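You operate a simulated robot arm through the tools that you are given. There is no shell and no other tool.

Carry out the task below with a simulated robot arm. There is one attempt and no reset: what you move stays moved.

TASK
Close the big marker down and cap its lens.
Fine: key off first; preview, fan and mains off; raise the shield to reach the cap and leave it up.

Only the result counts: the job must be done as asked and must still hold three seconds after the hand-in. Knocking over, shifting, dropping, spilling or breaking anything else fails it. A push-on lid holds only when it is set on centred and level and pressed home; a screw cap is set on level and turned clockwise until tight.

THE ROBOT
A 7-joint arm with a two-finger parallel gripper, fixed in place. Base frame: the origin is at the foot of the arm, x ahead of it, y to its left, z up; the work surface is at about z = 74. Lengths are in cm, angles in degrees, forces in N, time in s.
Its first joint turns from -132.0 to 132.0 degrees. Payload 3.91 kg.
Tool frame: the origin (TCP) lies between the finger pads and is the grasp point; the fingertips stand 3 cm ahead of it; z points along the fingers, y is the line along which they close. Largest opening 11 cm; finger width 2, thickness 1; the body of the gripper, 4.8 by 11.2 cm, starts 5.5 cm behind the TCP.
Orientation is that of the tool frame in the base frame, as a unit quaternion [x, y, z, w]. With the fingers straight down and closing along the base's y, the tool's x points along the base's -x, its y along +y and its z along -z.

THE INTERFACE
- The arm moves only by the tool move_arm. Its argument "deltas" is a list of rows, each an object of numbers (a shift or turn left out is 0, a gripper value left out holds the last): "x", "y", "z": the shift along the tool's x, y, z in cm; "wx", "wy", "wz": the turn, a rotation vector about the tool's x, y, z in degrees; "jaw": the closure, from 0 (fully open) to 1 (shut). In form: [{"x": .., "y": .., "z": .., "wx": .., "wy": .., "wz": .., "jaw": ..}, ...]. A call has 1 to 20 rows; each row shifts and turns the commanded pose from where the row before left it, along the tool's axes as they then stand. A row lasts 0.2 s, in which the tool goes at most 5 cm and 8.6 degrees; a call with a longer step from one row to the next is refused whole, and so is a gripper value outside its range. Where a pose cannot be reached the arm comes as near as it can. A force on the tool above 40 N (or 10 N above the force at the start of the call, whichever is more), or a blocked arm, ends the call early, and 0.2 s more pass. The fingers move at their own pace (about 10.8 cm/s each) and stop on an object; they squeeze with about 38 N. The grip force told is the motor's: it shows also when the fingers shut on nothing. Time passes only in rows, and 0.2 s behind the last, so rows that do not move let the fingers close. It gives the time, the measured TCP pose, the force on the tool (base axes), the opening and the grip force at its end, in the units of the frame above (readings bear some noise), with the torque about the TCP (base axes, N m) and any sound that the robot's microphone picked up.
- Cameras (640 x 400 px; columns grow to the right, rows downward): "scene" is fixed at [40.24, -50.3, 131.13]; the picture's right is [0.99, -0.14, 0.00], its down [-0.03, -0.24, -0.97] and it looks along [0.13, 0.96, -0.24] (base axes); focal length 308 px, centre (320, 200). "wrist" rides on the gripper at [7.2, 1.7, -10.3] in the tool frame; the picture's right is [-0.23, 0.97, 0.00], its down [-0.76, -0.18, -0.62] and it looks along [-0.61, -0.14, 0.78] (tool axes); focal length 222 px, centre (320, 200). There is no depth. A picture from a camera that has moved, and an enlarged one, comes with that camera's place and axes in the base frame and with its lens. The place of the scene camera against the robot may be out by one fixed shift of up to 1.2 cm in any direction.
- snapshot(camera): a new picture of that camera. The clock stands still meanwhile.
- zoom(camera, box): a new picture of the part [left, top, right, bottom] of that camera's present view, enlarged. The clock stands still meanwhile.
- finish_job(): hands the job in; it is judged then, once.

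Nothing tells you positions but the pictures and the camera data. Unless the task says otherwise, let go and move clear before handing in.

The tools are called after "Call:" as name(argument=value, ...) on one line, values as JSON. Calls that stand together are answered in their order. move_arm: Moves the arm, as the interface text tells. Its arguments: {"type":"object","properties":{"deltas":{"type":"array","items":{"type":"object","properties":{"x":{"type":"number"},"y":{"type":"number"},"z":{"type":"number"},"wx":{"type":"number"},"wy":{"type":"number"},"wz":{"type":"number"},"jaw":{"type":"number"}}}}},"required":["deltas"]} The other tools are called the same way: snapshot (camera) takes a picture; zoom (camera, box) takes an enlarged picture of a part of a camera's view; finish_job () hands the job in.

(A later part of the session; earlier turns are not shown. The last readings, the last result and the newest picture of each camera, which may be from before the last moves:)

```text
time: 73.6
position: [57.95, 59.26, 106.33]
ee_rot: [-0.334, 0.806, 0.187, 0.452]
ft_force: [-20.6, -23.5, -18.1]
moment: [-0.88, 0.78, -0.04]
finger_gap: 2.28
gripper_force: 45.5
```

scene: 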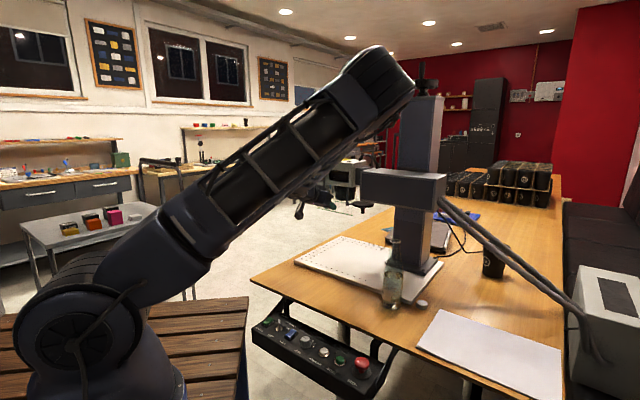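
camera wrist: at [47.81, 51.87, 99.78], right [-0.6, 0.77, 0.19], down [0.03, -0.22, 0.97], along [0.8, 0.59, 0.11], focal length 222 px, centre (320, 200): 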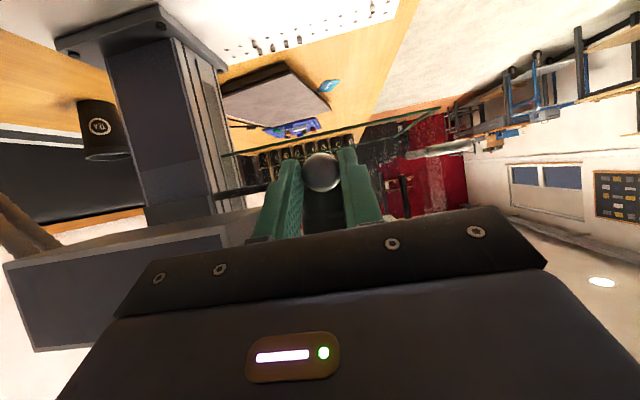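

I've hit the top stop: a downward reaction of 18 N after about 18.5 cm of travel. I'll relax slightly and then open the grip carefully to see whether the shield stays up.

Call:
move_arm(deltas=[{"x": 0.15, "z": 0.1}, {}])

Call:
zoom(camera="scene", box=[290, 120, 400, 220])

Call:
move_arm(deltas=[{"jaw": 0.7}, {}, {}])

Call:
zoom(camera="scene", box=[290, 120, 400, 220])

Call:
zoom(camera="wrist", box=[200, 60, 440, 220])

```text
time: 74.1
position: [57.89, 59.32, 106.26]
ee_rot: [-0.333, 0.806, 0.186, 0.453]
ft_force: [-8.5, -15.0, 0.4]
moment: [-0.07, -0.18, -0.08]
finger_gap: 2.24
gripper_force: 44.9
stopped in row 2: the force on the tool passed its limit at 48 N (the readings are from after the stop); the commanded pose is now the measured one
```

```text
4.00 times, centred on (345, 170) of scene
camera zoom: at [40.24, -50.3, 131.13], right [0.99, -0.14, 0.0], down [-0.03, -0.24, -0.97], along [0.13, 0.96, -0.24], focal length 1232 px, centre (220, 320)
```

zoom: 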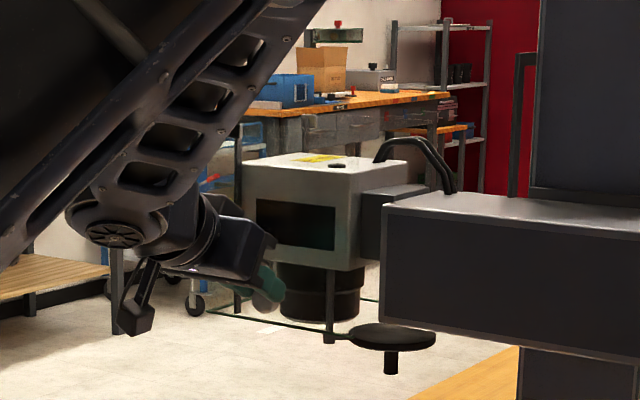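

```text
time: 74.9
position: [57.92, 59.45, 106.2]
ee_rot: [-0.334, 0.805, 0.187, 0.453]
ft_force: [0.7, 0.2, 0.0]
moment: [0.0, 0.04, -0.02]
finger_gap: 3.31
gripper_force: 0.1
```

```text
4.00 times, centred on (345, 170) of scene
camera zoom: at [40.24, -50.3, 131.13], right [0.99, -0.14, 0.0], down [-0.03, -0.24, -0.97], along [0.13, 0.96, -0.24], focal length 1232 px, centre (220, 320)
```

zoom: 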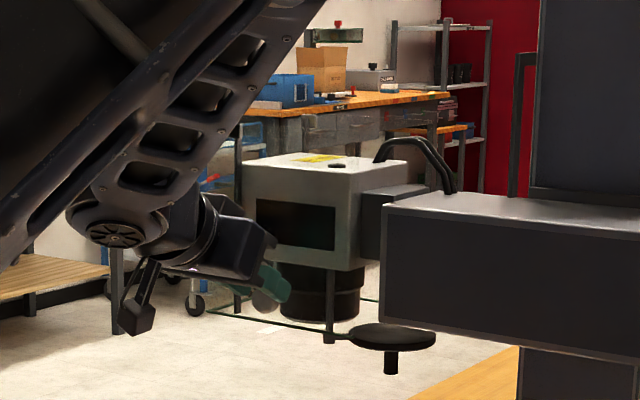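

```text
2.50 times, centred on (320, 140) of wrist
camera zoom: at [47.81, 51.88, 105.5], right [-0.6, 0.77, 0.19], down [0.03, -0.22, 0.97], along [0.8, 0.59, 0.11], focal length 555 px, centre (320, 350)
```

zoom: 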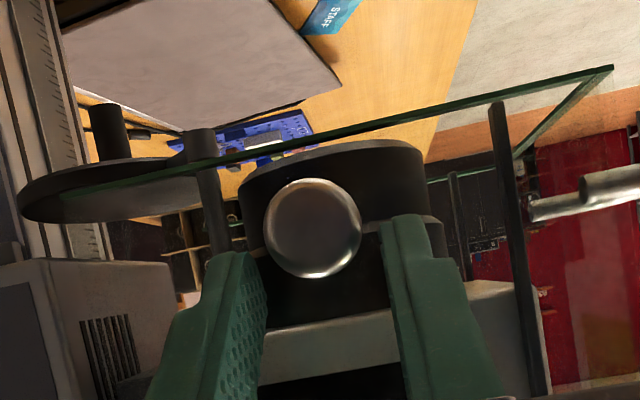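

The shield stays at its top position with the grip released. I put the cap's knob at about (73,62,96), its pivot post at about (66.2,62.4) and the lens axis at about (65.8,67.6+), so the cap swings in on its post. I'll back off from the shield knob and get a view from below.

Call:
move_arm(deltas=[{"jaw": 0.5}, {}, {"z": -2}, {"z": -3}, {"z": -4}, {"z": -4}, {}])

Call:
snapshot(camera="wrist")

Call:
snapshot(camera="scene")

```text
time: 76.5
position: [50.12, 51.44, 112.82]
ee_rot: [-0.333, 0.806, 0.186, 0.453]
ft_force: [0.6, 0.4, -0.5]
moment: [-0.01, 0.0, 0.01]
finger_gap: 5.49
gripper_force: 0.0
```

```text
taken
camera wrist: at [39.88, 43.9, 112.09], right [-0.6, 0.77, 0.19], down [0.03, -0.22, 0.97], along [0.8, 0.59, 0.11], focal length 222 px, centre (320, 200)
```

wrist: 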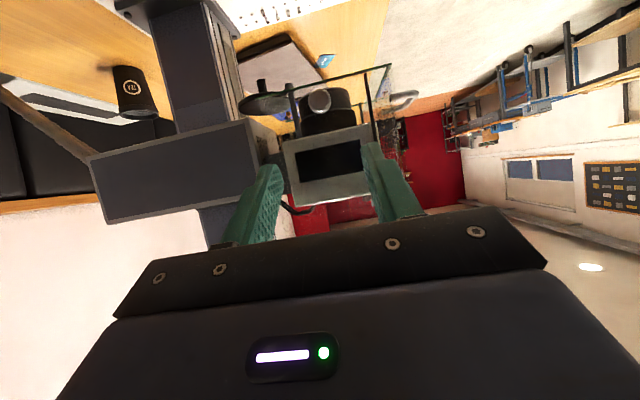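

```text
taken
```

scene: 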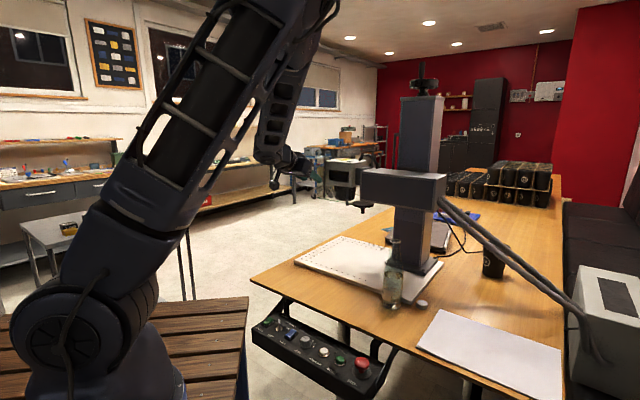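

The elbow has come back up and the shield holds. I'll zoom on the cap, pivot and lens from both cameras.

Call:
zoom(camera="wrist", box=[230, 60, 410, 172])

Call:
zoom(camera="scene", box=[310, 140, 390, 220])

Call:
zoom(camera="scene", box=[335, 180, 385, 220])

```text
3.56 times, centred on (320, 116) of wrist
camera zoom: at [39.88, 43.9, 112.09], right [-0.6, 0.77, 0.19], down [0.03, -0.22, 0.97], along [0.8, 0.59, 0.11], focal length 790 px, centre (320, 499)
```

zoom: 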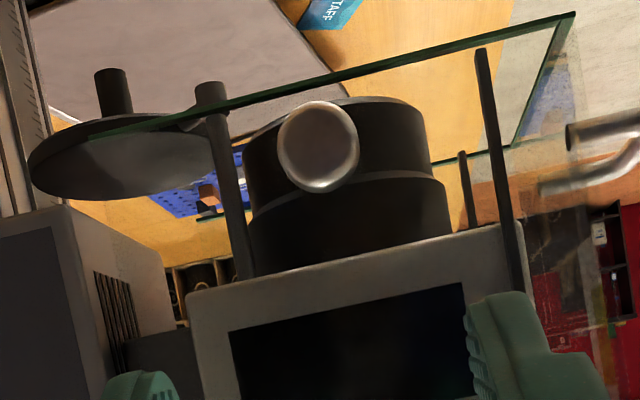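

```text
5.00 times, centred on (350, 180) of scene
camera zoom: at [40.24, -50.3, 131.13], right [0.99, -0.14, 0.0], down [-0.03, -0.24, -0.97], along [0.13, 0.96, -0.24], focal length 1540 px, centre (170, 300)
```

zoom: 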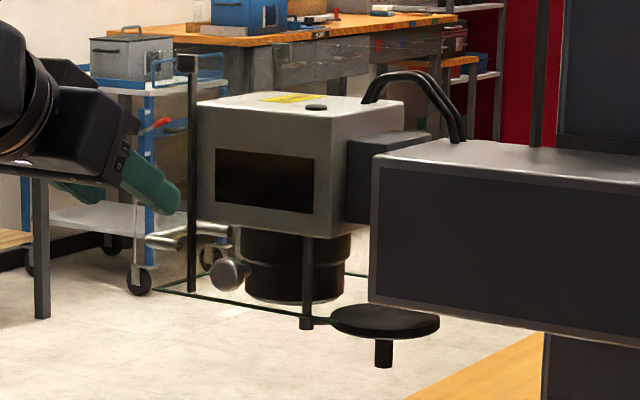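

```text
10.00 times, centred on (360, 200) of scene
camera zoom: at [40.24, -50.3, 131.13], right [0.99, -0.14, 0.0], down [-0.03, -0.24, -0.97], along [0.13, 0.96, -0.24], focal length 3080 px, centre (-80, 200)
```

zoom: 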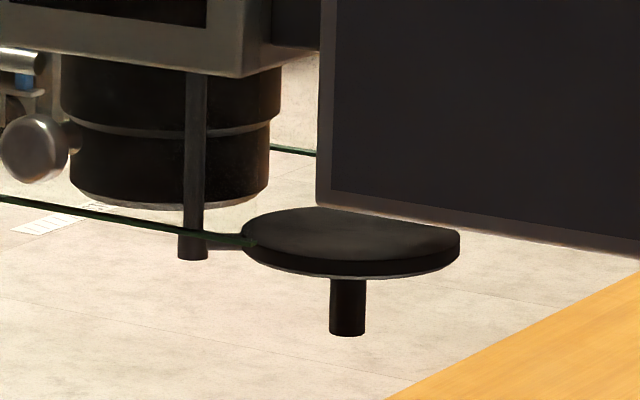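

The shield's guide blocks are at the top of the rods. The cap is a swing disc with its top at z≈99.8, its knob hanging to z≈95.7, and its post at (66.2,62.4); it should swing about 90° to sit under the lens at about (66.2,68.8). I'll bring the hand low and level in front of the cap knob.

Call:
move_arm(deltas=[{"x": 2.35, "y": -1.73, "z": 2.4, "jaw": 0.59}, {"x": 2.35, "y": -1.73, "z": 2.4}, {"x": 2.35, "y": -1.73, "z": 2.4}, {"x": 2.35, "y": -1.73, "z": 2.4}, {"x": 2.35, "y": -1.73, "z": 2.4}, {}])

Call:
snapshot(camera="scene")

```text
time: 77.9
position: [58.7, 48.36, 96.76]
ee_rot: [-0.333, 0.806, 0.186, 0.453]
ft_force: [-0.2, -0.4, -0.3]
moment: [0.03, -0.03, 0.01]
finger_gap: 4.51
gripper_force: 0.0
```

```text
taken
```

scene: 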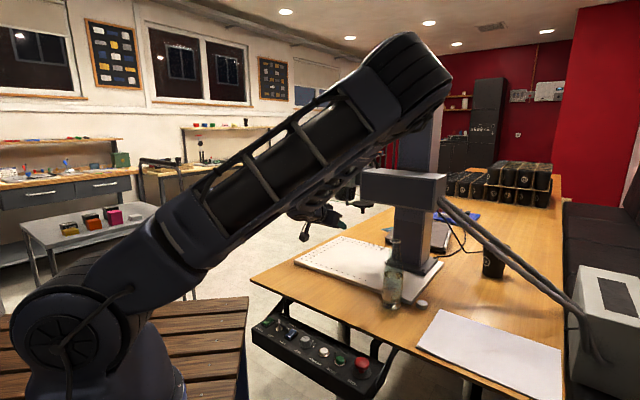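

Call:
move_arm(deltas=[{"wy": -6.8}, {"wy": -6.8}, {"wy": -6.8}, {}])

Call:
snapshot(camera="scene")

```text
time: 78.9
position: [59.95, 47.78, 98.57]
ee_rot: [-0.301, 0.73, 0.233, 0.567]
ft_force: [-0.8, 1.2, -0.3]
moment: [0.0, 0.03, -0.05]
finger_gap: 4.53
gripper_force: 0.1
out of reach, approached as far as the arm can: row 3
```

```text
taken
```

scene: 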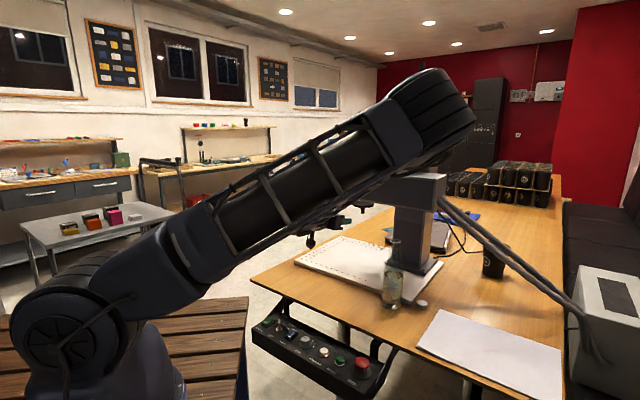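

At this short reach the hand stops about 14° below horizontal. Reaching further should make levelling easier, so I'll extend toward the cap while staying clear of the disc, then level more.

Call:
move_arm(deltas=[{"x": 0.2, "y": 0.3, "z": 2.1}, {"x": 0.2, "y": 0.3, "z": 2.1}, {"x": 0.1, "y": 0.3, "z": 2.1}, {}])

Call:
move_arm(deltas=[{"wy": -5}, {"wy": -5}, {}])

Call:
snapshot(camera="scene")

Call:
snapshot(camera="wrist")

```text
time: 79.9
position: [63.8, 51.4, 98.14]
ee_rot: [-0.302, 0.731, 0.232, 0.566]
ft_force: [-0.6, 0.2, 0.4]
moment: [-0.01, 0.0, 0.01]
finger_gap: 4.51
gripper_force: 0.0
out of reach, approached as far as the arm can: row 1, 2, 3
```

```text
time: 80.7
position: [63.83, 51.28, 98.14]
ee_rot: [-0.301, 0.731, 0.232, 0.567]
ft_force: [0.4, -0.6, 0.2]
moment: [0.0, -0.01, -0.02]
finger_gap: 4.51
gripper_force: 0.0
out of reach, approached as far as the arm can: row 1, 2
```

```text
taken
```

scene: 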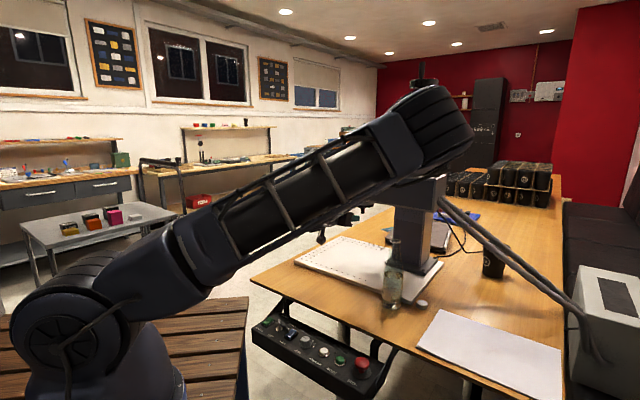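

```text
taken
camera wrist: at [54.28, 44.27, 93.8], right [-0.65, 0.73, 0.22], down [-0.17, -0.41, 0.89], along [0.74, 0.54, 0.39], focal length 222 px, centre (320, 200)
```

wrist: 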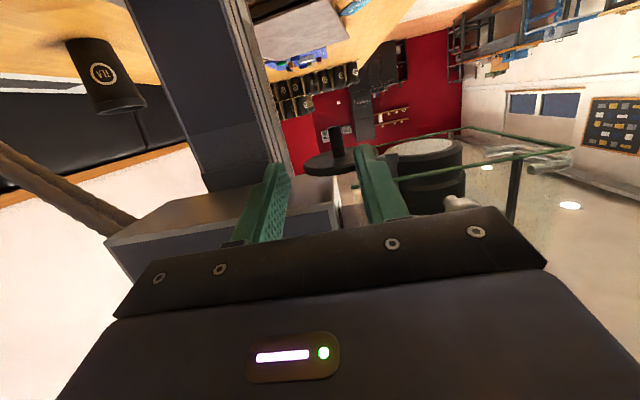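

The arm reaches a limit here at about 14° below horizontal. A pointing-out pose may be easier further out, so I'll test that in the clear space under the lens to the left of the cap, with the fingers closed.

Call:
move_arm(deltas=[{"y": 4, "jaw": 1}, {"y": 4.5}, {"y": 4.3}, {}])

Call:
move_arm(deltas=[{"z": 1.5, "x": 0.4}, {"z": 1.5, "x": 0.4}, {"z": 1.5, "x": 0.4}, {}])

Call:
snapshot(camera="scene")

Call:
snapshot(camera="wrist")

```text
time: 81.7
position: [55.21, 60.08, 97.92]
ee_rot: [-0.302, 0.731, 0.232, 0.566]
ft_force: [0.7, -0.2, -0.2]
moment: [-0.02, -0.03, 0.02]
finger_gap: 0.03
gripper_force: 37.8
```

```text
time: 82.7
position: [57.8, 62.92, 95.81]
ee_rot: [-0.302, 0.731, 0.232, 0.566]
ft_force: [0.4, 0.2, -0.7]
moment: [-0.01, 0.05, 0.0]
finger_gap: 0.0
gripper_force: 38.0
```

```text
taken
```

scene: 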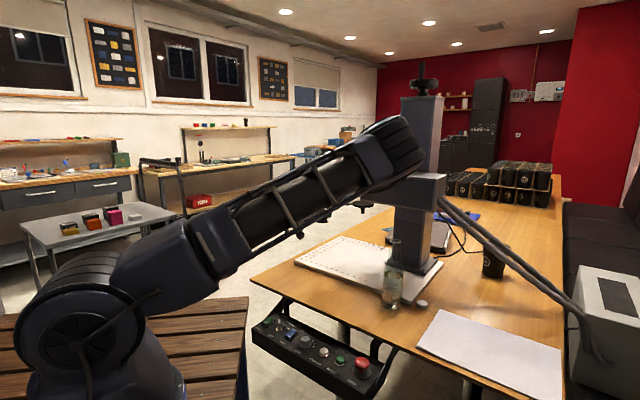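

```text
taken
camera wrist: at [48.26, 55.93, 91.4], right [-0.65, 0.73, 0.22], down [-0.17, -0.42, 0.89], along [0.74, 0.54, 0.39], focal length 222 px, centre (320, 200)
```

wrist: 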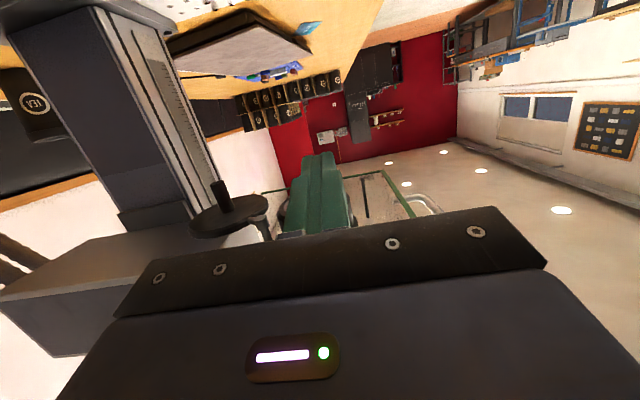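

This reach works. I'll try to level the hand further here.

Call:
move_arm(deltas=[{"wy": -5}, {"wy": -5}, {"wy": -4}, {}])

Call:
snapshot(camera="scene")

```text
time: 83.7
position: [57.57, 63.03, 95.8]
ee_rot: [-0.271, 0.655, 0.268, 0.652]
ft_force: [-0.8, 1.8, 0.8]
moment: [0.0, 0.04, -0.1]
finger_gap: 0.0
gripper_force: 38.5
```

```text
taken
```

scene: 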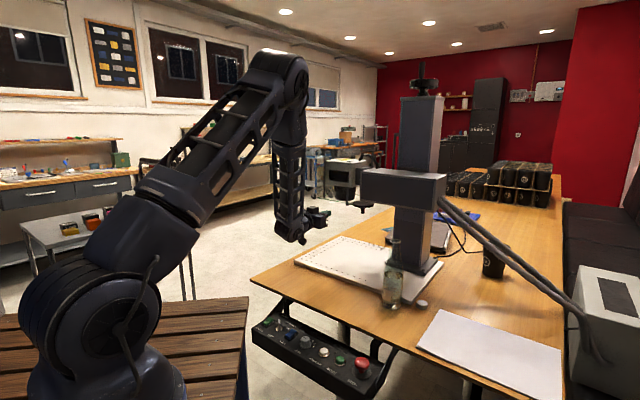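

The arm has settled in a much better shape: elbow up, hand level. I'll check the scene closely and look at the cap from here.

Call:
snapshot(camera="wrist")

Call:
zoom(camera="scene", box=[290, 140, 410, 240])

Call:
zoom(camera="wrist", box=[180, 20, 440, 190])

```text
taken
camera wrist: at [49.08, 57.12, 88.72], right [-0.69, 0.69, 0.23], down [-0.31, -0.56, 0.77], along [0.66, 0.46, 0.6], focal length 222 px, centre (320, 200)
```

wrist: 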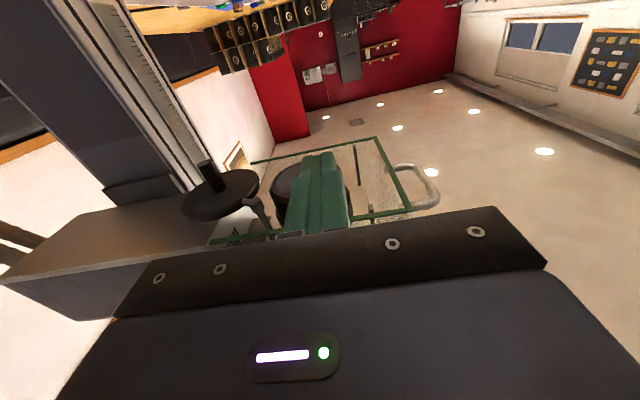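

```text
4.00 times, centred on (350, 190) of scene
camera zoom: at [40.24, -50.3, 131.13], right [0.99, -0.14, 0.0], down [-0.03, -0.24, -0.97], along [0.13, 0.96, -0.24], focal length 1232 px, centre (200, 240)
```

zoom: 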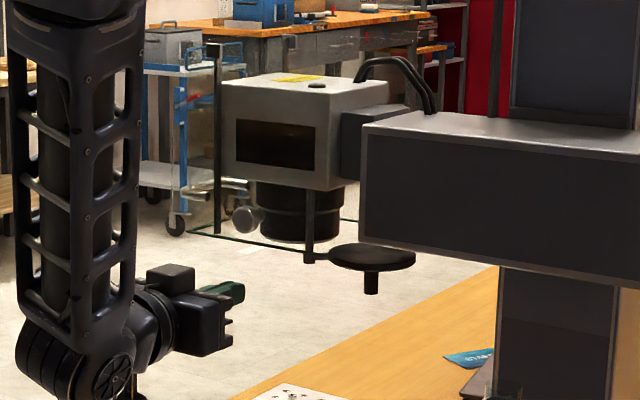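

```text
2.35 times, centred on (310, 105) of wrist
camera zoom: at [49.08, 57.12, 88.72], right [-0.69, 0.69, 0.23], down [-0.31, -0.56, 0.77], along [0.66, 0.46, 0.6], focal length 523 px, centre (344, 424)
```

zoom: 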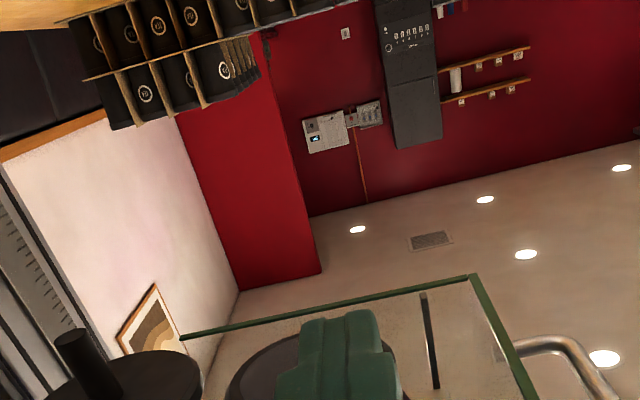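

From below I can refine this: cap knob at about (71.2,61.1), tip z≈96.3; hub at about (65.5,61.3,99); lens axis at about (65.4,67.2). The swing radius of about 5.7 is consistent with those. I'll back off slightly, shift right in front of the knob, and open the fingers to cage it.

Call:
move_arm(deltas=[{"z": -3}, {"y": -3, "x": -0.3}, {"y": -3, "x": -0.3}, {"y": -3, "x": -0.2}, {"y": -2, "jaw": 0.64}, {}])

Call:
snapshot(camera="scene")

Call:
snapshot(camera="wrist")

```text
time: 85.1
position: [59.48, 56.47, 97.49]
ee_rot: [-0.264, 0.661, 0.257, 0.654]
ft_force: [0.3, -0.4, 0.1]
moment: [-0.01, -0.02, 0.0]
finger_gap: 3.95
gripper_force: 0.0
out of reach, approached as far as the arm can: row 3, 4, 5
```

```text
taken
```

scene: 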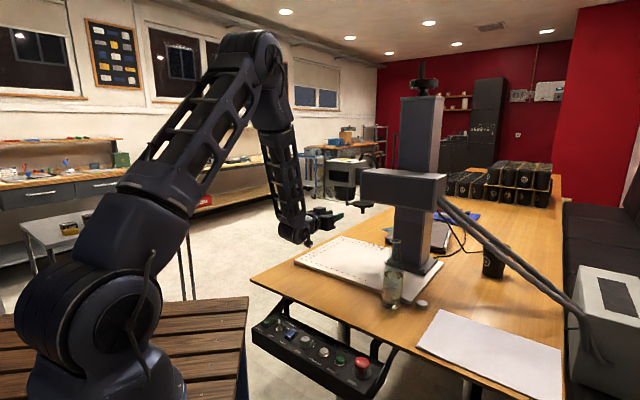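

```text
taken
camera wrist: at [50.69, 50.64, 90.28], right [-0.67, 0.71, 0.22], down [-0.33, -0.55, 0.77], along [0.67, 0.44, 0.6], focal length 222 px, centre (320, 200)
```

wrist: 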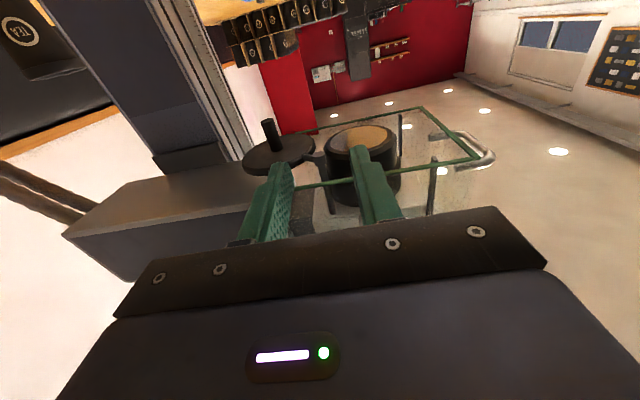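

I can now see the lens opening from below. I'll zoom to measure lens, hub and knob positions better.

Call:
zoom(camera="wrist", box=[230, 100, 430, 225])

```text
3.20 times, centred on (330, 162) of wrist
camera zoom: at [50.69, 50.64, 90.28], right [-0.67, 0.71, 0.22], down [-0.33, -0.55, 0.77], along [0.67, 0.44, 0.6], focal length 711 px, centre (288, 320)
```

zoom: 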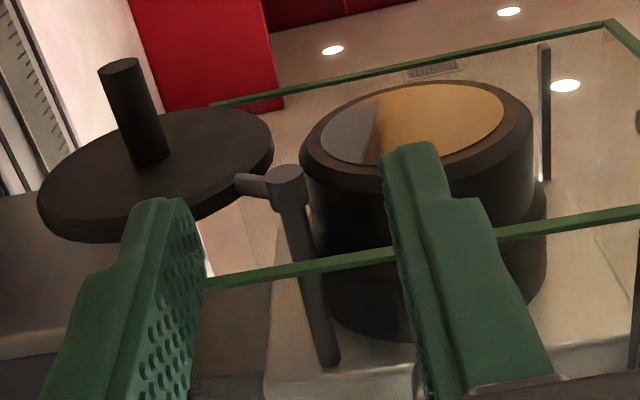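

Refined positions: knob (71.7,61.15), z 96.4–99.5; hub (66.1,62.1), bottom 99.5; lens (65.9,68.0), bottom 100.8. The arm needs to extend further before shifting right, so I'll move forward below hub level first, then right.

Call:
move_arm(deltas=[{"z": 2, "x": 0.2}, {"z": 2, "x": 0.1}, {"z": 2}, {}])

Call:
move_arm(deltas=[{"y": -1.5}, {"y": -1.5}, {"y": -1.5}, {}])

Call:
snapshot(camera="scene")

Call:
snapshot(camera="wrist")

```text
time: 86.1
position: [62.32, 61.91, 97.27]
ee_rot: [-0.269, 0.658, 0.264, 0.652]
ft_force: [-0.2, -0.5, -0.1]
moment: [-0.01, -0.01, -0.01]
finger_gap: 3.98
gripper_force: 0.1
out of reach, approached as far as the arm can: row 1, 2
```

```text
time: 87.1
position: [62.72, 60.93, 97.77]
ee_rot: [-0.266, 0.66, 0.259, 0.653]
ft_force: [0.1, 0.4, 0.1]
moment: [0.03, 0.01, 0.0]
finger_gap: 3.95
gripper_force: 0.1
out of reach, approached as far as the arm can: row 1, 2, 3
```

```text
taken
```

scene: 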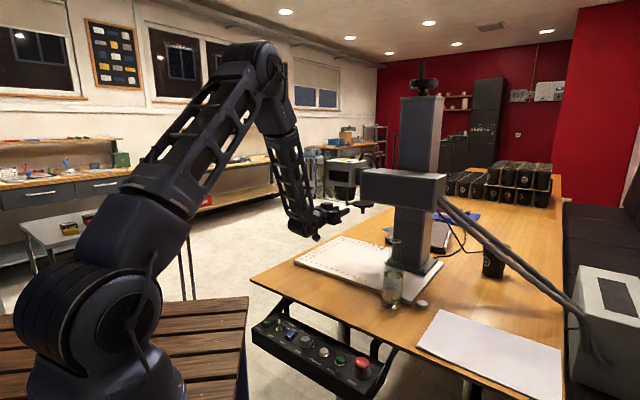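

```text
taken
camera wrist: at [53.93, 55.16, 90.65], right [-0.67, 0.71, 0.22], down [-0.33, -0.55, 0.77], along [0.67, 0.44, 0.6], focal length 222 px, centre (320, 200)
```

wrist: 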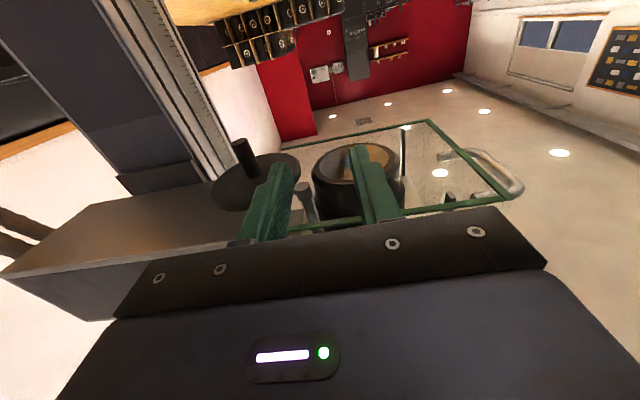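

The limit seems to be the wrist's bend when the hand is fully level. A downward tilt of about 12° should free it and still clear the hub, so I'll retreat slightly, tilt and shift right.

Call:
move_arm(deltas=[{"z": -2, "x": 0.5}, {"wy": 6, "x": 0.3}, {"wy": 6, "x": 0.3}, {"y": -1.5}, {"y": -1.5}, {"y": -1.5}, {"y": -1.5}, {}])

Call:
snapshot(camera="scene")

Call:
snapshot(camera="wrist")

```text
time: 88.9
position: [63.48, 57.35, 96.89]
ee_rot: [-0.297, 0.721, 0.236, 0.58]
ft_force: [0.0, -0.3, -0.9]
moment: [-0.03, -0.01, 0.01]
finger_gap: 3.95
gripper_force: 0.0
out of reach, approached as far as the arm can: row 1, 6, 7
```

```text
taken
```

scene: 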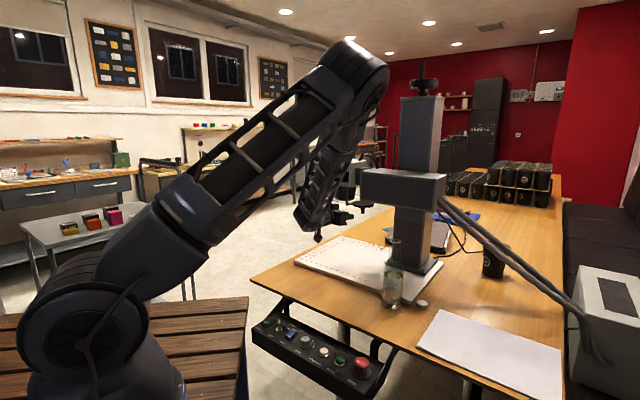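

```text
taken
camera wrist: at [54.01, 50.43, 92.07], right [-0.65, 0.73, 0.22], down [-0.19, -0.44, 0.88], along [0.74, 0.53, 0.42], focal length 222 px, centre (320, 200)
```

wrist: 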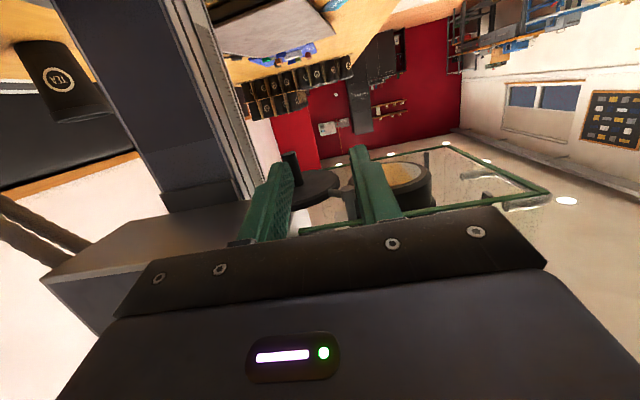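

Call:
move_arm(deltas=[{"z": 1.2, "x": -0.25, "y": -0.8}, {"z": 1.2, "x": -0.25, "y": -1.2}, {"z": 1.1, "x": -0.2, "y": -1.2}, {}])

Call:
snapshot(camera="scene")

Call:
snapshot(camera="wrist")

```text
time: 89.9
position: [65.08, 57.39, 96.99]
ee_rot: [-0.297, 0.724, 0.234, 0.577]
ft_force: [-0.4, -0.2, 0.2]
moment: [-0.01, -0.01, -0.02]
finger_gap: 3.96
gripper_force: 0.0
out of reach, approached as far as the arm can: row 1, 2
```

```text
taken
```

scene: 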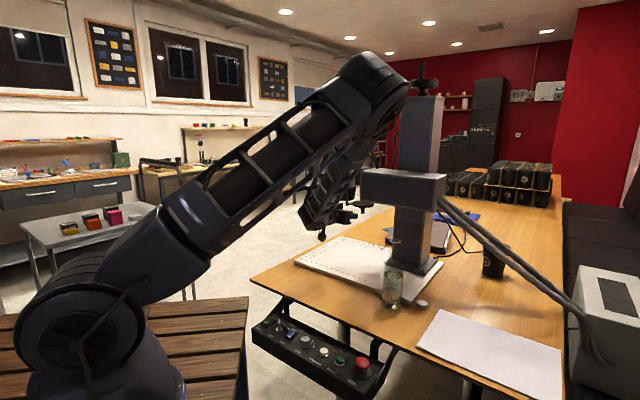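

```text
taken
camera wrist: at [55.47, 50.49, 92.3], right [-0.65, 0.73, 0.22], down [-0.19, -0.43, 0.88], along [0.74, 0.53, 0.42], focal length 222 px, centre (320, 200)
```

wrist: 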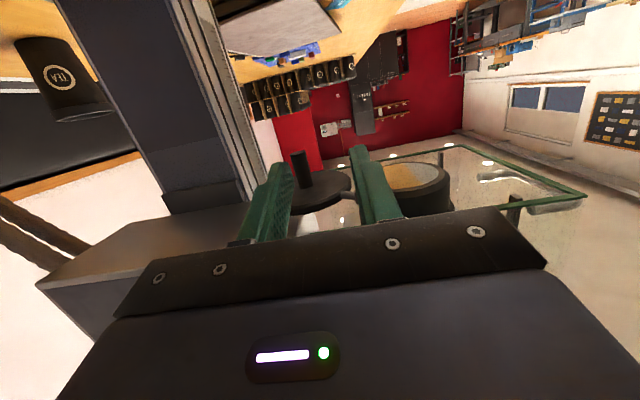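

That's progressing, and the cap knob already appears between the fingers. I'll continue forward and right.

Call:
move_arm(deltas=[{"z": 1.0, "x": -0.2, "y": -0.8}, {"z": 1.0, "x": -0.2, "y": -0.8}, {"z": 0.5, "x": -0.1, "y": -0.5}, {}])

Call:
zoom(camera="wrist", box=[220, 100, 420, 225])

Call:
zoom(camera="scene", box=[290, 140, 410, 240])

```text
time: 90.9
position: [65.04, 57.32, 96.94]
ee_rot: [-0.296, 0.724, 0.233, 0.578]
ft_force: [0.4, -0.3, 0.0]
moment: [-0.03, 0.02, 0.01]
finger_gap: 3.95
gripper_force: 0.0
out of reach, approached as far as the arm can: row 1, 2, 3
```

```text
3.20 times, centred on (320, 162) of wrist
camera zoom: at [55.47, 50.48, 92.27], right [-0.64, 0.73, 0.22], down [-0.19, -0.43, 0.88], along [0.74, 0.53, 0.42], focal length 711 px, centre (320, 320)
```

zoom: 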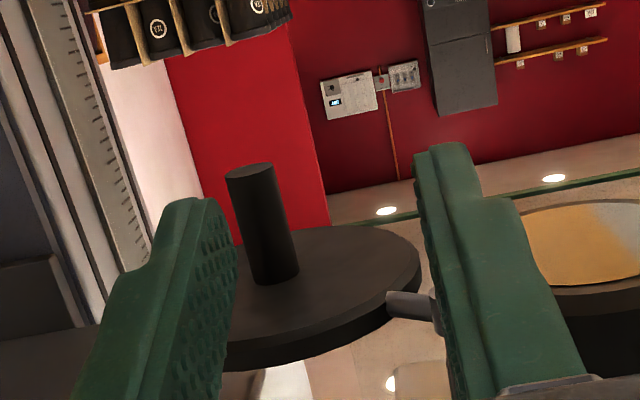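

```text
4.00 times, centred on (350, 190) of scene
camera zoom: at [40.24, -50.3, 131.13], right [0.99, -0.14, 0.0], down [-0.03, -0.24, -0.97], along [0.13, 0.96, -0.24], focal length 1232 px, centre (200, 240)
```

zoom: 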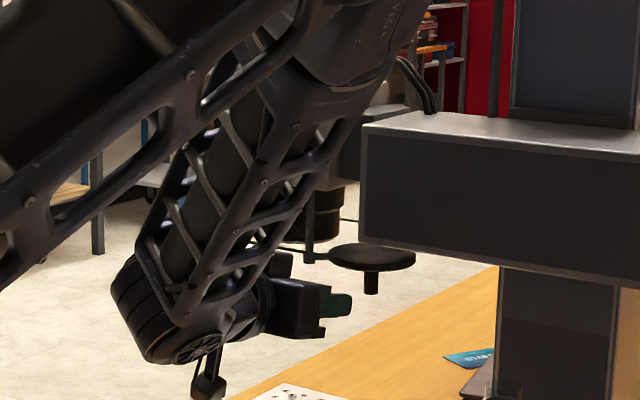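

Going further right is blocked, but opening the fingers wider lets me cage the knob from here: the right finger will pass to its right. I'll open to about 8.5 cm and go forward.

Call:
move_arm(deltas=[{"jaw": 0.23}, {"z": 1.0, "x": -0.2}, {"z": 1.0, "x": -0.2}, {}])

Call:
zoom(camera="wrist", box=[220, 100, 420, 225])

Call:
zoom(camera="scene", box=[290, 140, 410, 240])

```text
time: 91.9
position: [66.29, 57.94, 98.42]
ee_rot: [-0.299, 0.721, 0.238, 0.578]
ft_force: [-0.3, 0.0, 0.4]
moment: [0.04, 0.02, -0.02]
finger_gap: 8.49
gripper_force: 0.1
out of reach, approached as far as the arm can: row 2, 3
```

```text
3.20 times, centred on (320, 162) of wrist
camera zoom: at [56.8, 51.0, 93.62], right [-0.65, 0.73, 0.22], down [-0.19, -0.44, 0.88], along [0.74, 0.53, 0.42], focal length 711 px, centre (320, 320)
```

zoom: 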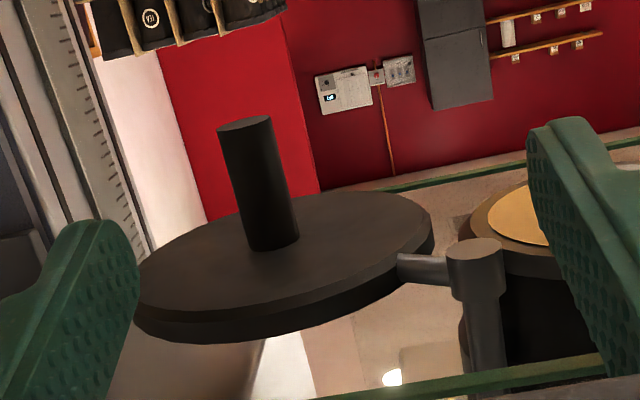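

```text
4.00 times, centred on (350, 190) of scene
camera zoom: at [40.24, -50.3, 131.13], right [0.99, -0.14, 0.0], down [-0.03, -0.24, -0.97], along [0.13, 0.96, -0.24], focal length 1232 px, centre (200, 240)
```

zoom: 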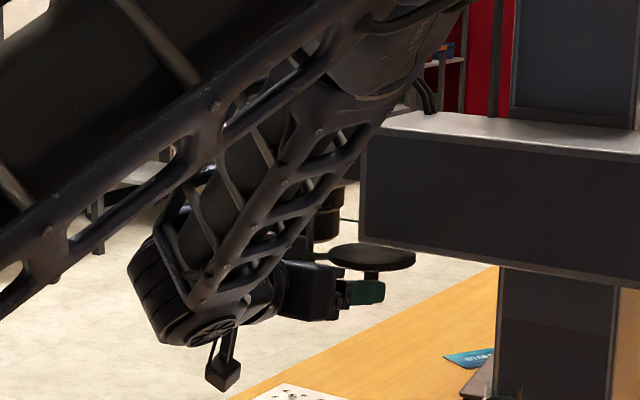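

The arm resists this pose because the hand points left of the arm's own direction. Earlier it was comfortable on the left side, so I'll back off, move left, and point the hand more along +x (azimuth about 20°) to reach the knob from the left, under the hub.

Call:
move_arm(deltas=[{"z": -2.5, "x": 0.3}, {"z": -2.5, "x": 0.3, "jaw": 0.64}, {"y": 3, "x": 0.3}, {"y": 3, "x": 0.3}, {"y": 3}, {}])

Call:
move_arm(deltas=[{"wx": 5}, {"wx": 5}, {"wx": 5}, {"wy": -4}, {"wy": -4}, {"wx": 5}, {}])

Call:
snapshot(camera="scene")

Call:
snapshot(camera="wrist")

```text
time: 93.3
position: [56.08, 61.07, 98.25]
ee_rot: [-0.298, 0.721, 0.238, 0.579]
ft_force: [0.1, -0.2, -0.1]
moment: [-0.01, 0.0, 0.0]
finger_gap: 3.96
gripper_force: 0.1
```

```text
time: 94.9
position: [56.18, 60.59, 98.31]
ee_rot: [-0.181, 0.708, 0.125, 0.672]
ft_force: [0.2, 1.3, 0.8]
moment: [0.0, 0.02, 0.0]
finger_gap: 3.96
gripper_force: 0.1
```

```text
taken
```

scene: 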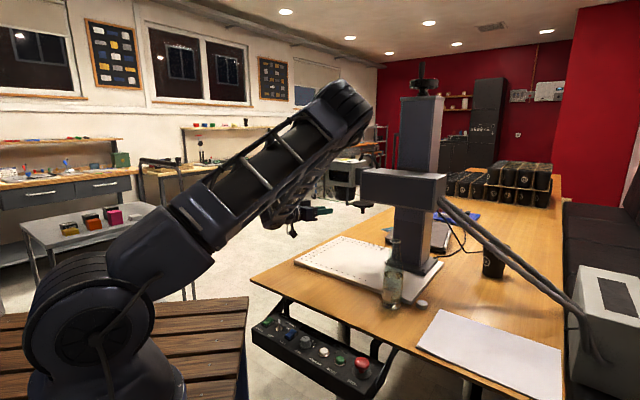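

```text
taken
camera wrist: at [45.81, 57.39, 91.64], right [-0.4, 0.9, 0.16], down [-0.47, -0.36, 0.81], along [0.79, 0.25, 0.56], focal length 222 px, centre (320, 200)
```

wrist: 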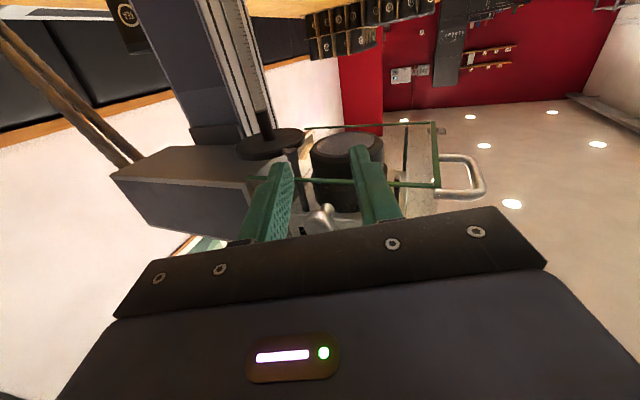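

The arm is comfortable here: azimuth 25°, nearly level. I'll advance diagonally toward the knob, passing below the hub and disc.

Call:
move_arm(deltas=[{"z": 1.7, "y": -1.2, "x": 0.3}, {"z": 1.7, "y": -1.2, "x": 0.3}, {"z": 1.7, "y": -1.2, "x": 0.2}, {"z": 1.5, "y": -1.2, "x": 0.1}, {}])

Call:
snapshot(camera="wrist")

Call:
snapshot(camera="scene")

```text
time: 96.1
position: [64.35, 59.06, 97.09]
ee_rot: [-0.18, 0.708, 0.124, 0.672]
ft_force: [-0.5, -0.5, -0.6]
moment: [0.02, -0.02, -0.04]
finger_gap: 3.95
gripper_force: 0.1
```

```text
taken
camera wrist: at [54.05, 55.77, 90.48], right [-0.4, 0.9, 0.16], down [-0.47, -0.36, 0.81], along [0.79, 0.25, 0.56], focal length 222 px, centre (320, 200)
```

wrist: 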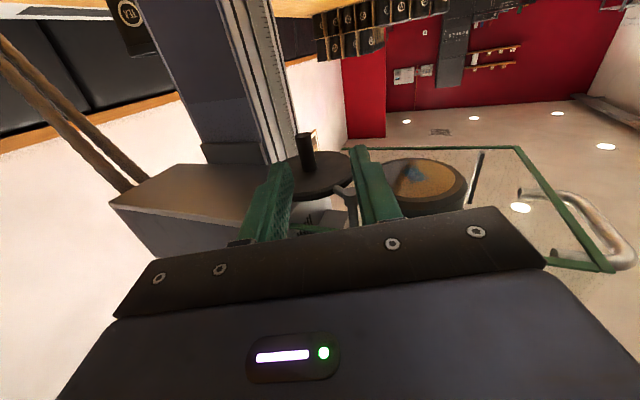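

```text
taken
```

scene: 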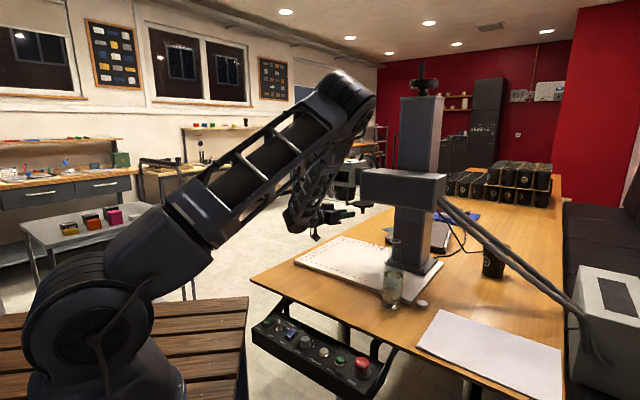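

Call:
zoom(camera="wrist", box=[220, 110, 420, 235])

Call:
zoom(camera="scene", box=[300, 160, 400, 230])

```text
3.20 times, centred on (320, 172) of wrist
camera zoom: at [54.05, 55.77, 90.48], right [-0.4, 0.9, 0.16], down [-0.47, -0.36, 0.81], along [0.79, 0.25, 0.56], focal length 711 px, centre (320, 288)
```

zoom: 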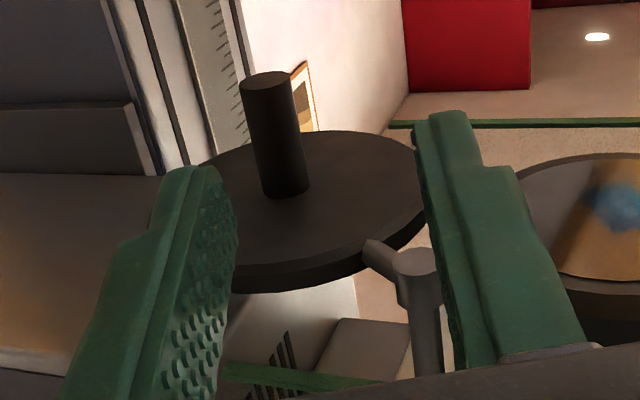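

```text
5.71 times, centred on (350, 195) of scene
camera zoom: at [40.24, -50.3, 131.13], right [0.99, -0.14, 0.0], down [-0.03, -0.24, -0.97], along [0.13, 0.96, -0.24], focal length 1760 px, centre (149, 229)
```

zoom: 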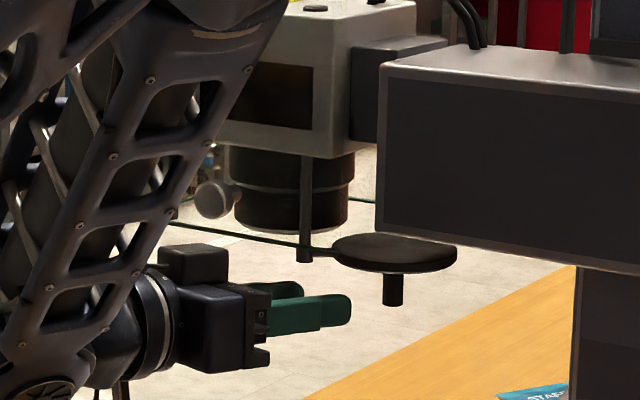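

Everything matches my estimates to within a millimetre or two. I'll shift 1.2 cm right, then go forward to cage the knob.

Call:
move_arm(deltas=[{"y": -1.2}, {"z": 1.5, "x": -0.1}, {"z": 1.5, "x": -0.1}, {}])

Call:
zoom(camera="wrist", box=[220, 110, 420, 235])

```text
time: 97.1
position: [67.52, 59.21, 97.29]
ee_rot: [-0.18, 0.707, 0.126, 0.672]
ft_force: [0.4, 0.9, -0.3]
moment: [-0.02, 0.0, -0.01]
finger_gap: 3.97
gripper_force: 0.1
```

```text
3.20 times, centred on (320, 172) of wrist
camera zoom: at [57.18, 55.83, 90.68], right [-0.41, 0.9, 0.16], down [-0.46, -0.36, 0.81], along [0.79, 0.25, 0.56], focal length 711 px, centre (320, 288)
```

zoom: 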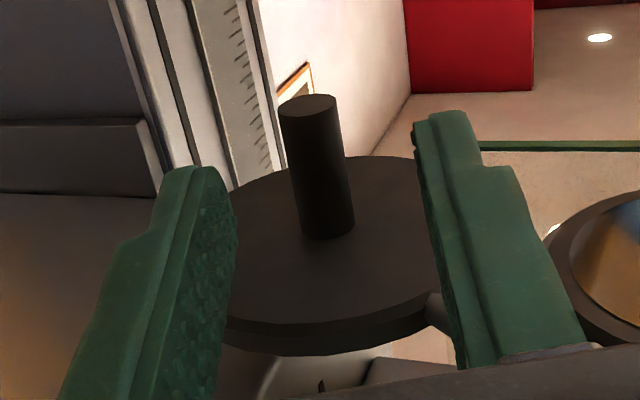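

The knob is centred between the fingers. I'll go forward the last 2.8 cm and look.

Call:
move_arm(deltas=[{"z": 1.4}, {"z": 1.4, "jaw": 0.8}, {}])

Call:
zoom(camera="wrist", box=[220, 110, 420, 235])

Call:
zoom(camera="scene", box=[300, 160, 400, 230])

```text
time: 97.9
position: [69.94, 60.34, 97.03]
ee_rot: [-0.18, 0.708, 0.125, 0.672]
ft_force: [0.7, 0.5, -0.5]
moment: [0.02, -0.02, -0.01]
finger_gap: 2.2
gripper_force: 0.0
```

```text
3.20 times, centred on (320, 172) of wrist
camera zoom: at [59.61, 57.03, 90.44], right [-0.41, 0.9, 0.16], down [-0.46, -0.36, 0.81], along [0.79, 0.25, 0.56], focal length 711 px, centre (320, 288)
```

zoom: 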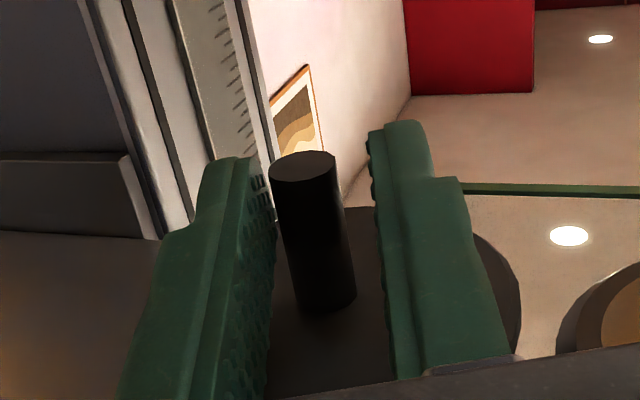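

```text
5.71 times, centred on (350, 195) of scene
camera zoom: at [40.24, -50.3, 131.13], right [0.99, -0.14, 0.0], down [-0.03, -0.24, -0.97], along [0.13, 0.96, -0.24], focal length 1760 px, centre (149, 229)
```

zoom: 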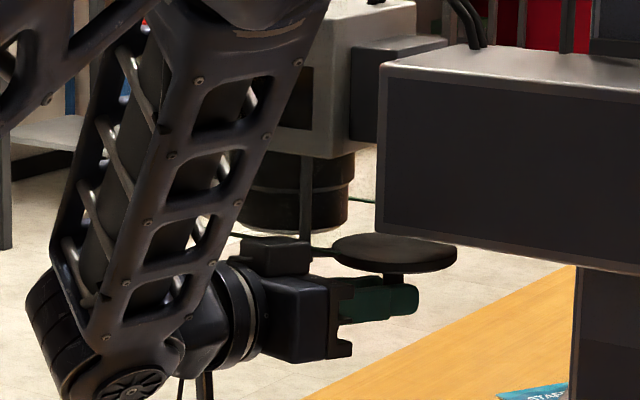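

The knob is caged. I'll swing the cap counter-clockwise about its post, following the arc in small moves and watching the force.

Call:
move_arm(deltas=[{"y": 0.4}, {"z": 0.2, "y": 0.45}, {"z": 0.2, "y": 0.45}, {"z": 0.2, "y": 0.45}, {"z": 0.2, "y": 0.45}, {}])

Call:
zoom(camera="wrist", box=[220, 110, 420, 235])

Call:
zoom(camera="scene", box=[300, 160, 400, 230])

```text
time: 98.6
position: [69.75, 60.94, 96.82]
ee_rot: [-0.18, 0.708, 0.124, 0.671]
ft_force: [-13.4, -24.3, 1.0]
moment: [1.08, -0.59, 1.27]
finger_gap: 2.22
gripper_force: 0.7
stopped in row 3: the force on the tool passed its limit at 55 N (the readings are from after the stop); the commanded pose is now the measured one
```

```text
3.20 times, centred on (320, 172) of wrist
camera zoom: at [59.36, 57.71, 90.23], right [-0.4, 0.9, 0.16], down [-0.46, -0.35, 0.81], along [0.79, 0.25, 0.56], focal length 711 px, centre (320, 288)
```

zoom: 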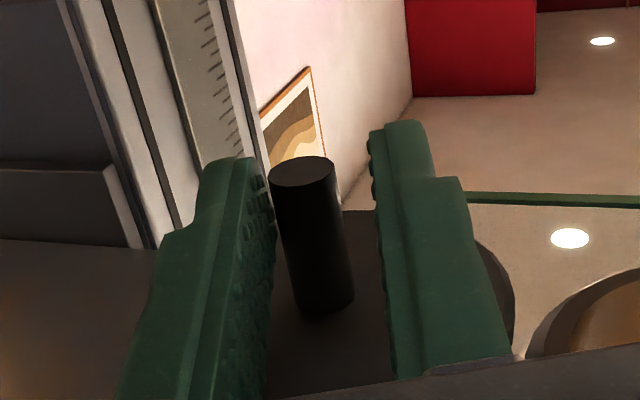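

```text
5.71 times, centred on (350, 195) of scene
camera zoom: at [40.24, -50.3, 131.13], right [0.99, -0.14, 0.0], down [-0.03, -0.24, -0.97], along [0.13, 0.96, -0.24], focal length 1760 px, centre (149, 229)
```

zoom: 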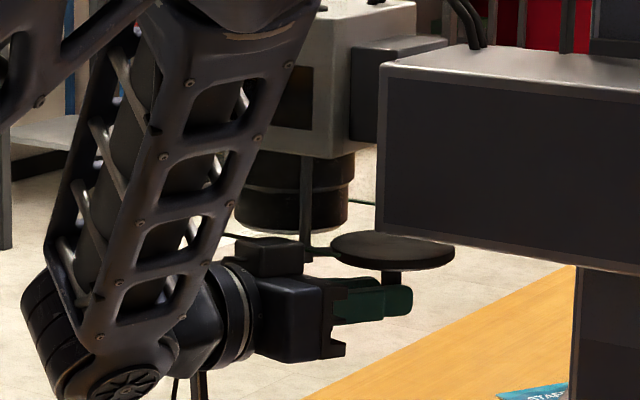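

The swing met about 50 N resistance, and the torque suggests contact about 4.4 cm above the tool axis. The housing on top of the gripper is probably touching the post. I'll back off slightly and inspect.

Call:
move_arm(deltas=[{"y": -0.4, "z": -0.2}, {}])

Call:
zoom(camera="scene", box=[325, 180, 385, 225])

Call:
snapshot(camera="wrist")

```text
time: 99.2
position: [69.87, 60.55, 97.0]
ee_rot: [-0.179, 0.708, 0.125, 0.672]
ft_force: [0.5, -1.0, -0.5]
moment: [-0.01, 0.0, -0.02]
finger_gap: 2.22
gripper_force: 0.4
```

```text
8.89 times, centred on (355, 202) of scene
camera zoom: at [40.24, -50.3, 131.13], right [0.99, -0.14, 0.0], down [-0.03, -0.24, -0.97], along [0.13, 0.96, -0.24], focal length 2738 px, centre (9, 178)
```

zoom: 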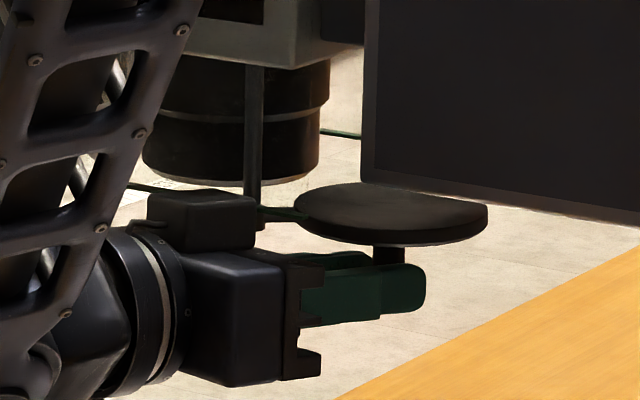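

```text
taken
camera wrist: at [59.49, 57.33, 90.39], right [-0.4, 0.9, 0.16], down [-0.47, -0.35, 0.81], along [0.79, 0.25, 0.56], focal length 222 px, centre (320, 200)
```

wrist: 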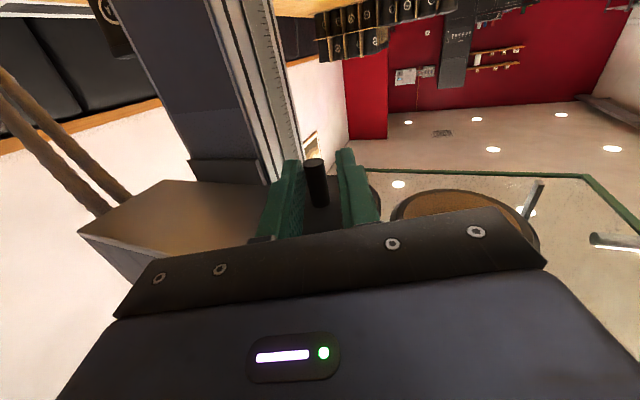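

The obstruction is more likely the shield's front bottom edge, which sits lower than I assumed (about z 101.2) and catches the housing on top of the hand (top about 101.5). Tilting the fingers slightly upward and lowering a bit will clear it.

Call:
move_arm(deltas=[{"wy": -5, "x": 0.15}, {"wy": -5, "x": 0.15}, {}])

Call:
zoom(camera="scene", box=[325, 180, 385, 225])

Call:
zoom(camera="wrist", box=[220, 110, 420, 235])

```text
time: 100.0
position: [69.61, 60.54, 96.58]
ee_rot: [-0.168, 0.646, 0.139, 0.731]
ft_force: [0.4, -0.2, -0.2]
moment: [0.04, -0.01, -0.02]
finger_gap: 2.23
gripper_force: 0.8
```

```text
8.89 times, centred on (355, 202) of scene
camera zoom: at [40.24, -50.3, 131.13], right [0.99, -0.14, 0.0], down [-0.03, -0.24, -0.97], along [0.13, 0.96, -0.24], focal length 2738 px, centre (9, 178)
```

zoom: 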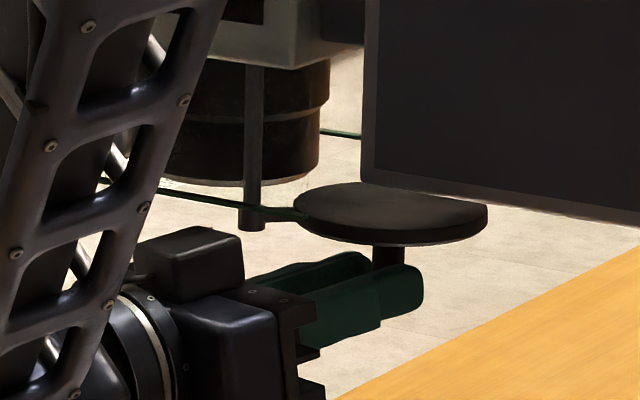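

```text
3.20 times, centred on (320, 172) of wrist
camera zoom: at [60.64, 57.77, 88.21], right [-0.44, 0.88, 0.16], down [-0.58, -0.42, 0.7], along [0.69, 0.21, 0.7], focal length 711 px, centre (320, 288)
```

zoom: 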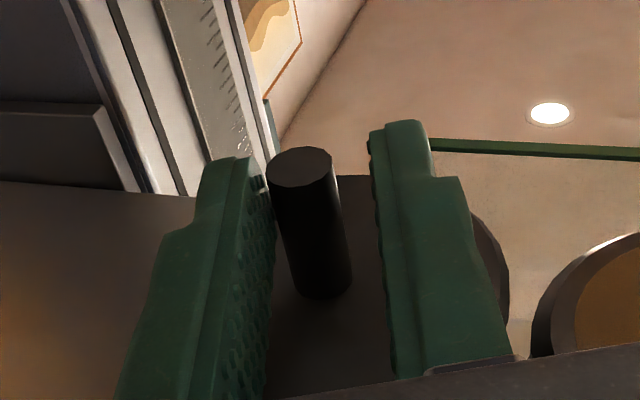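

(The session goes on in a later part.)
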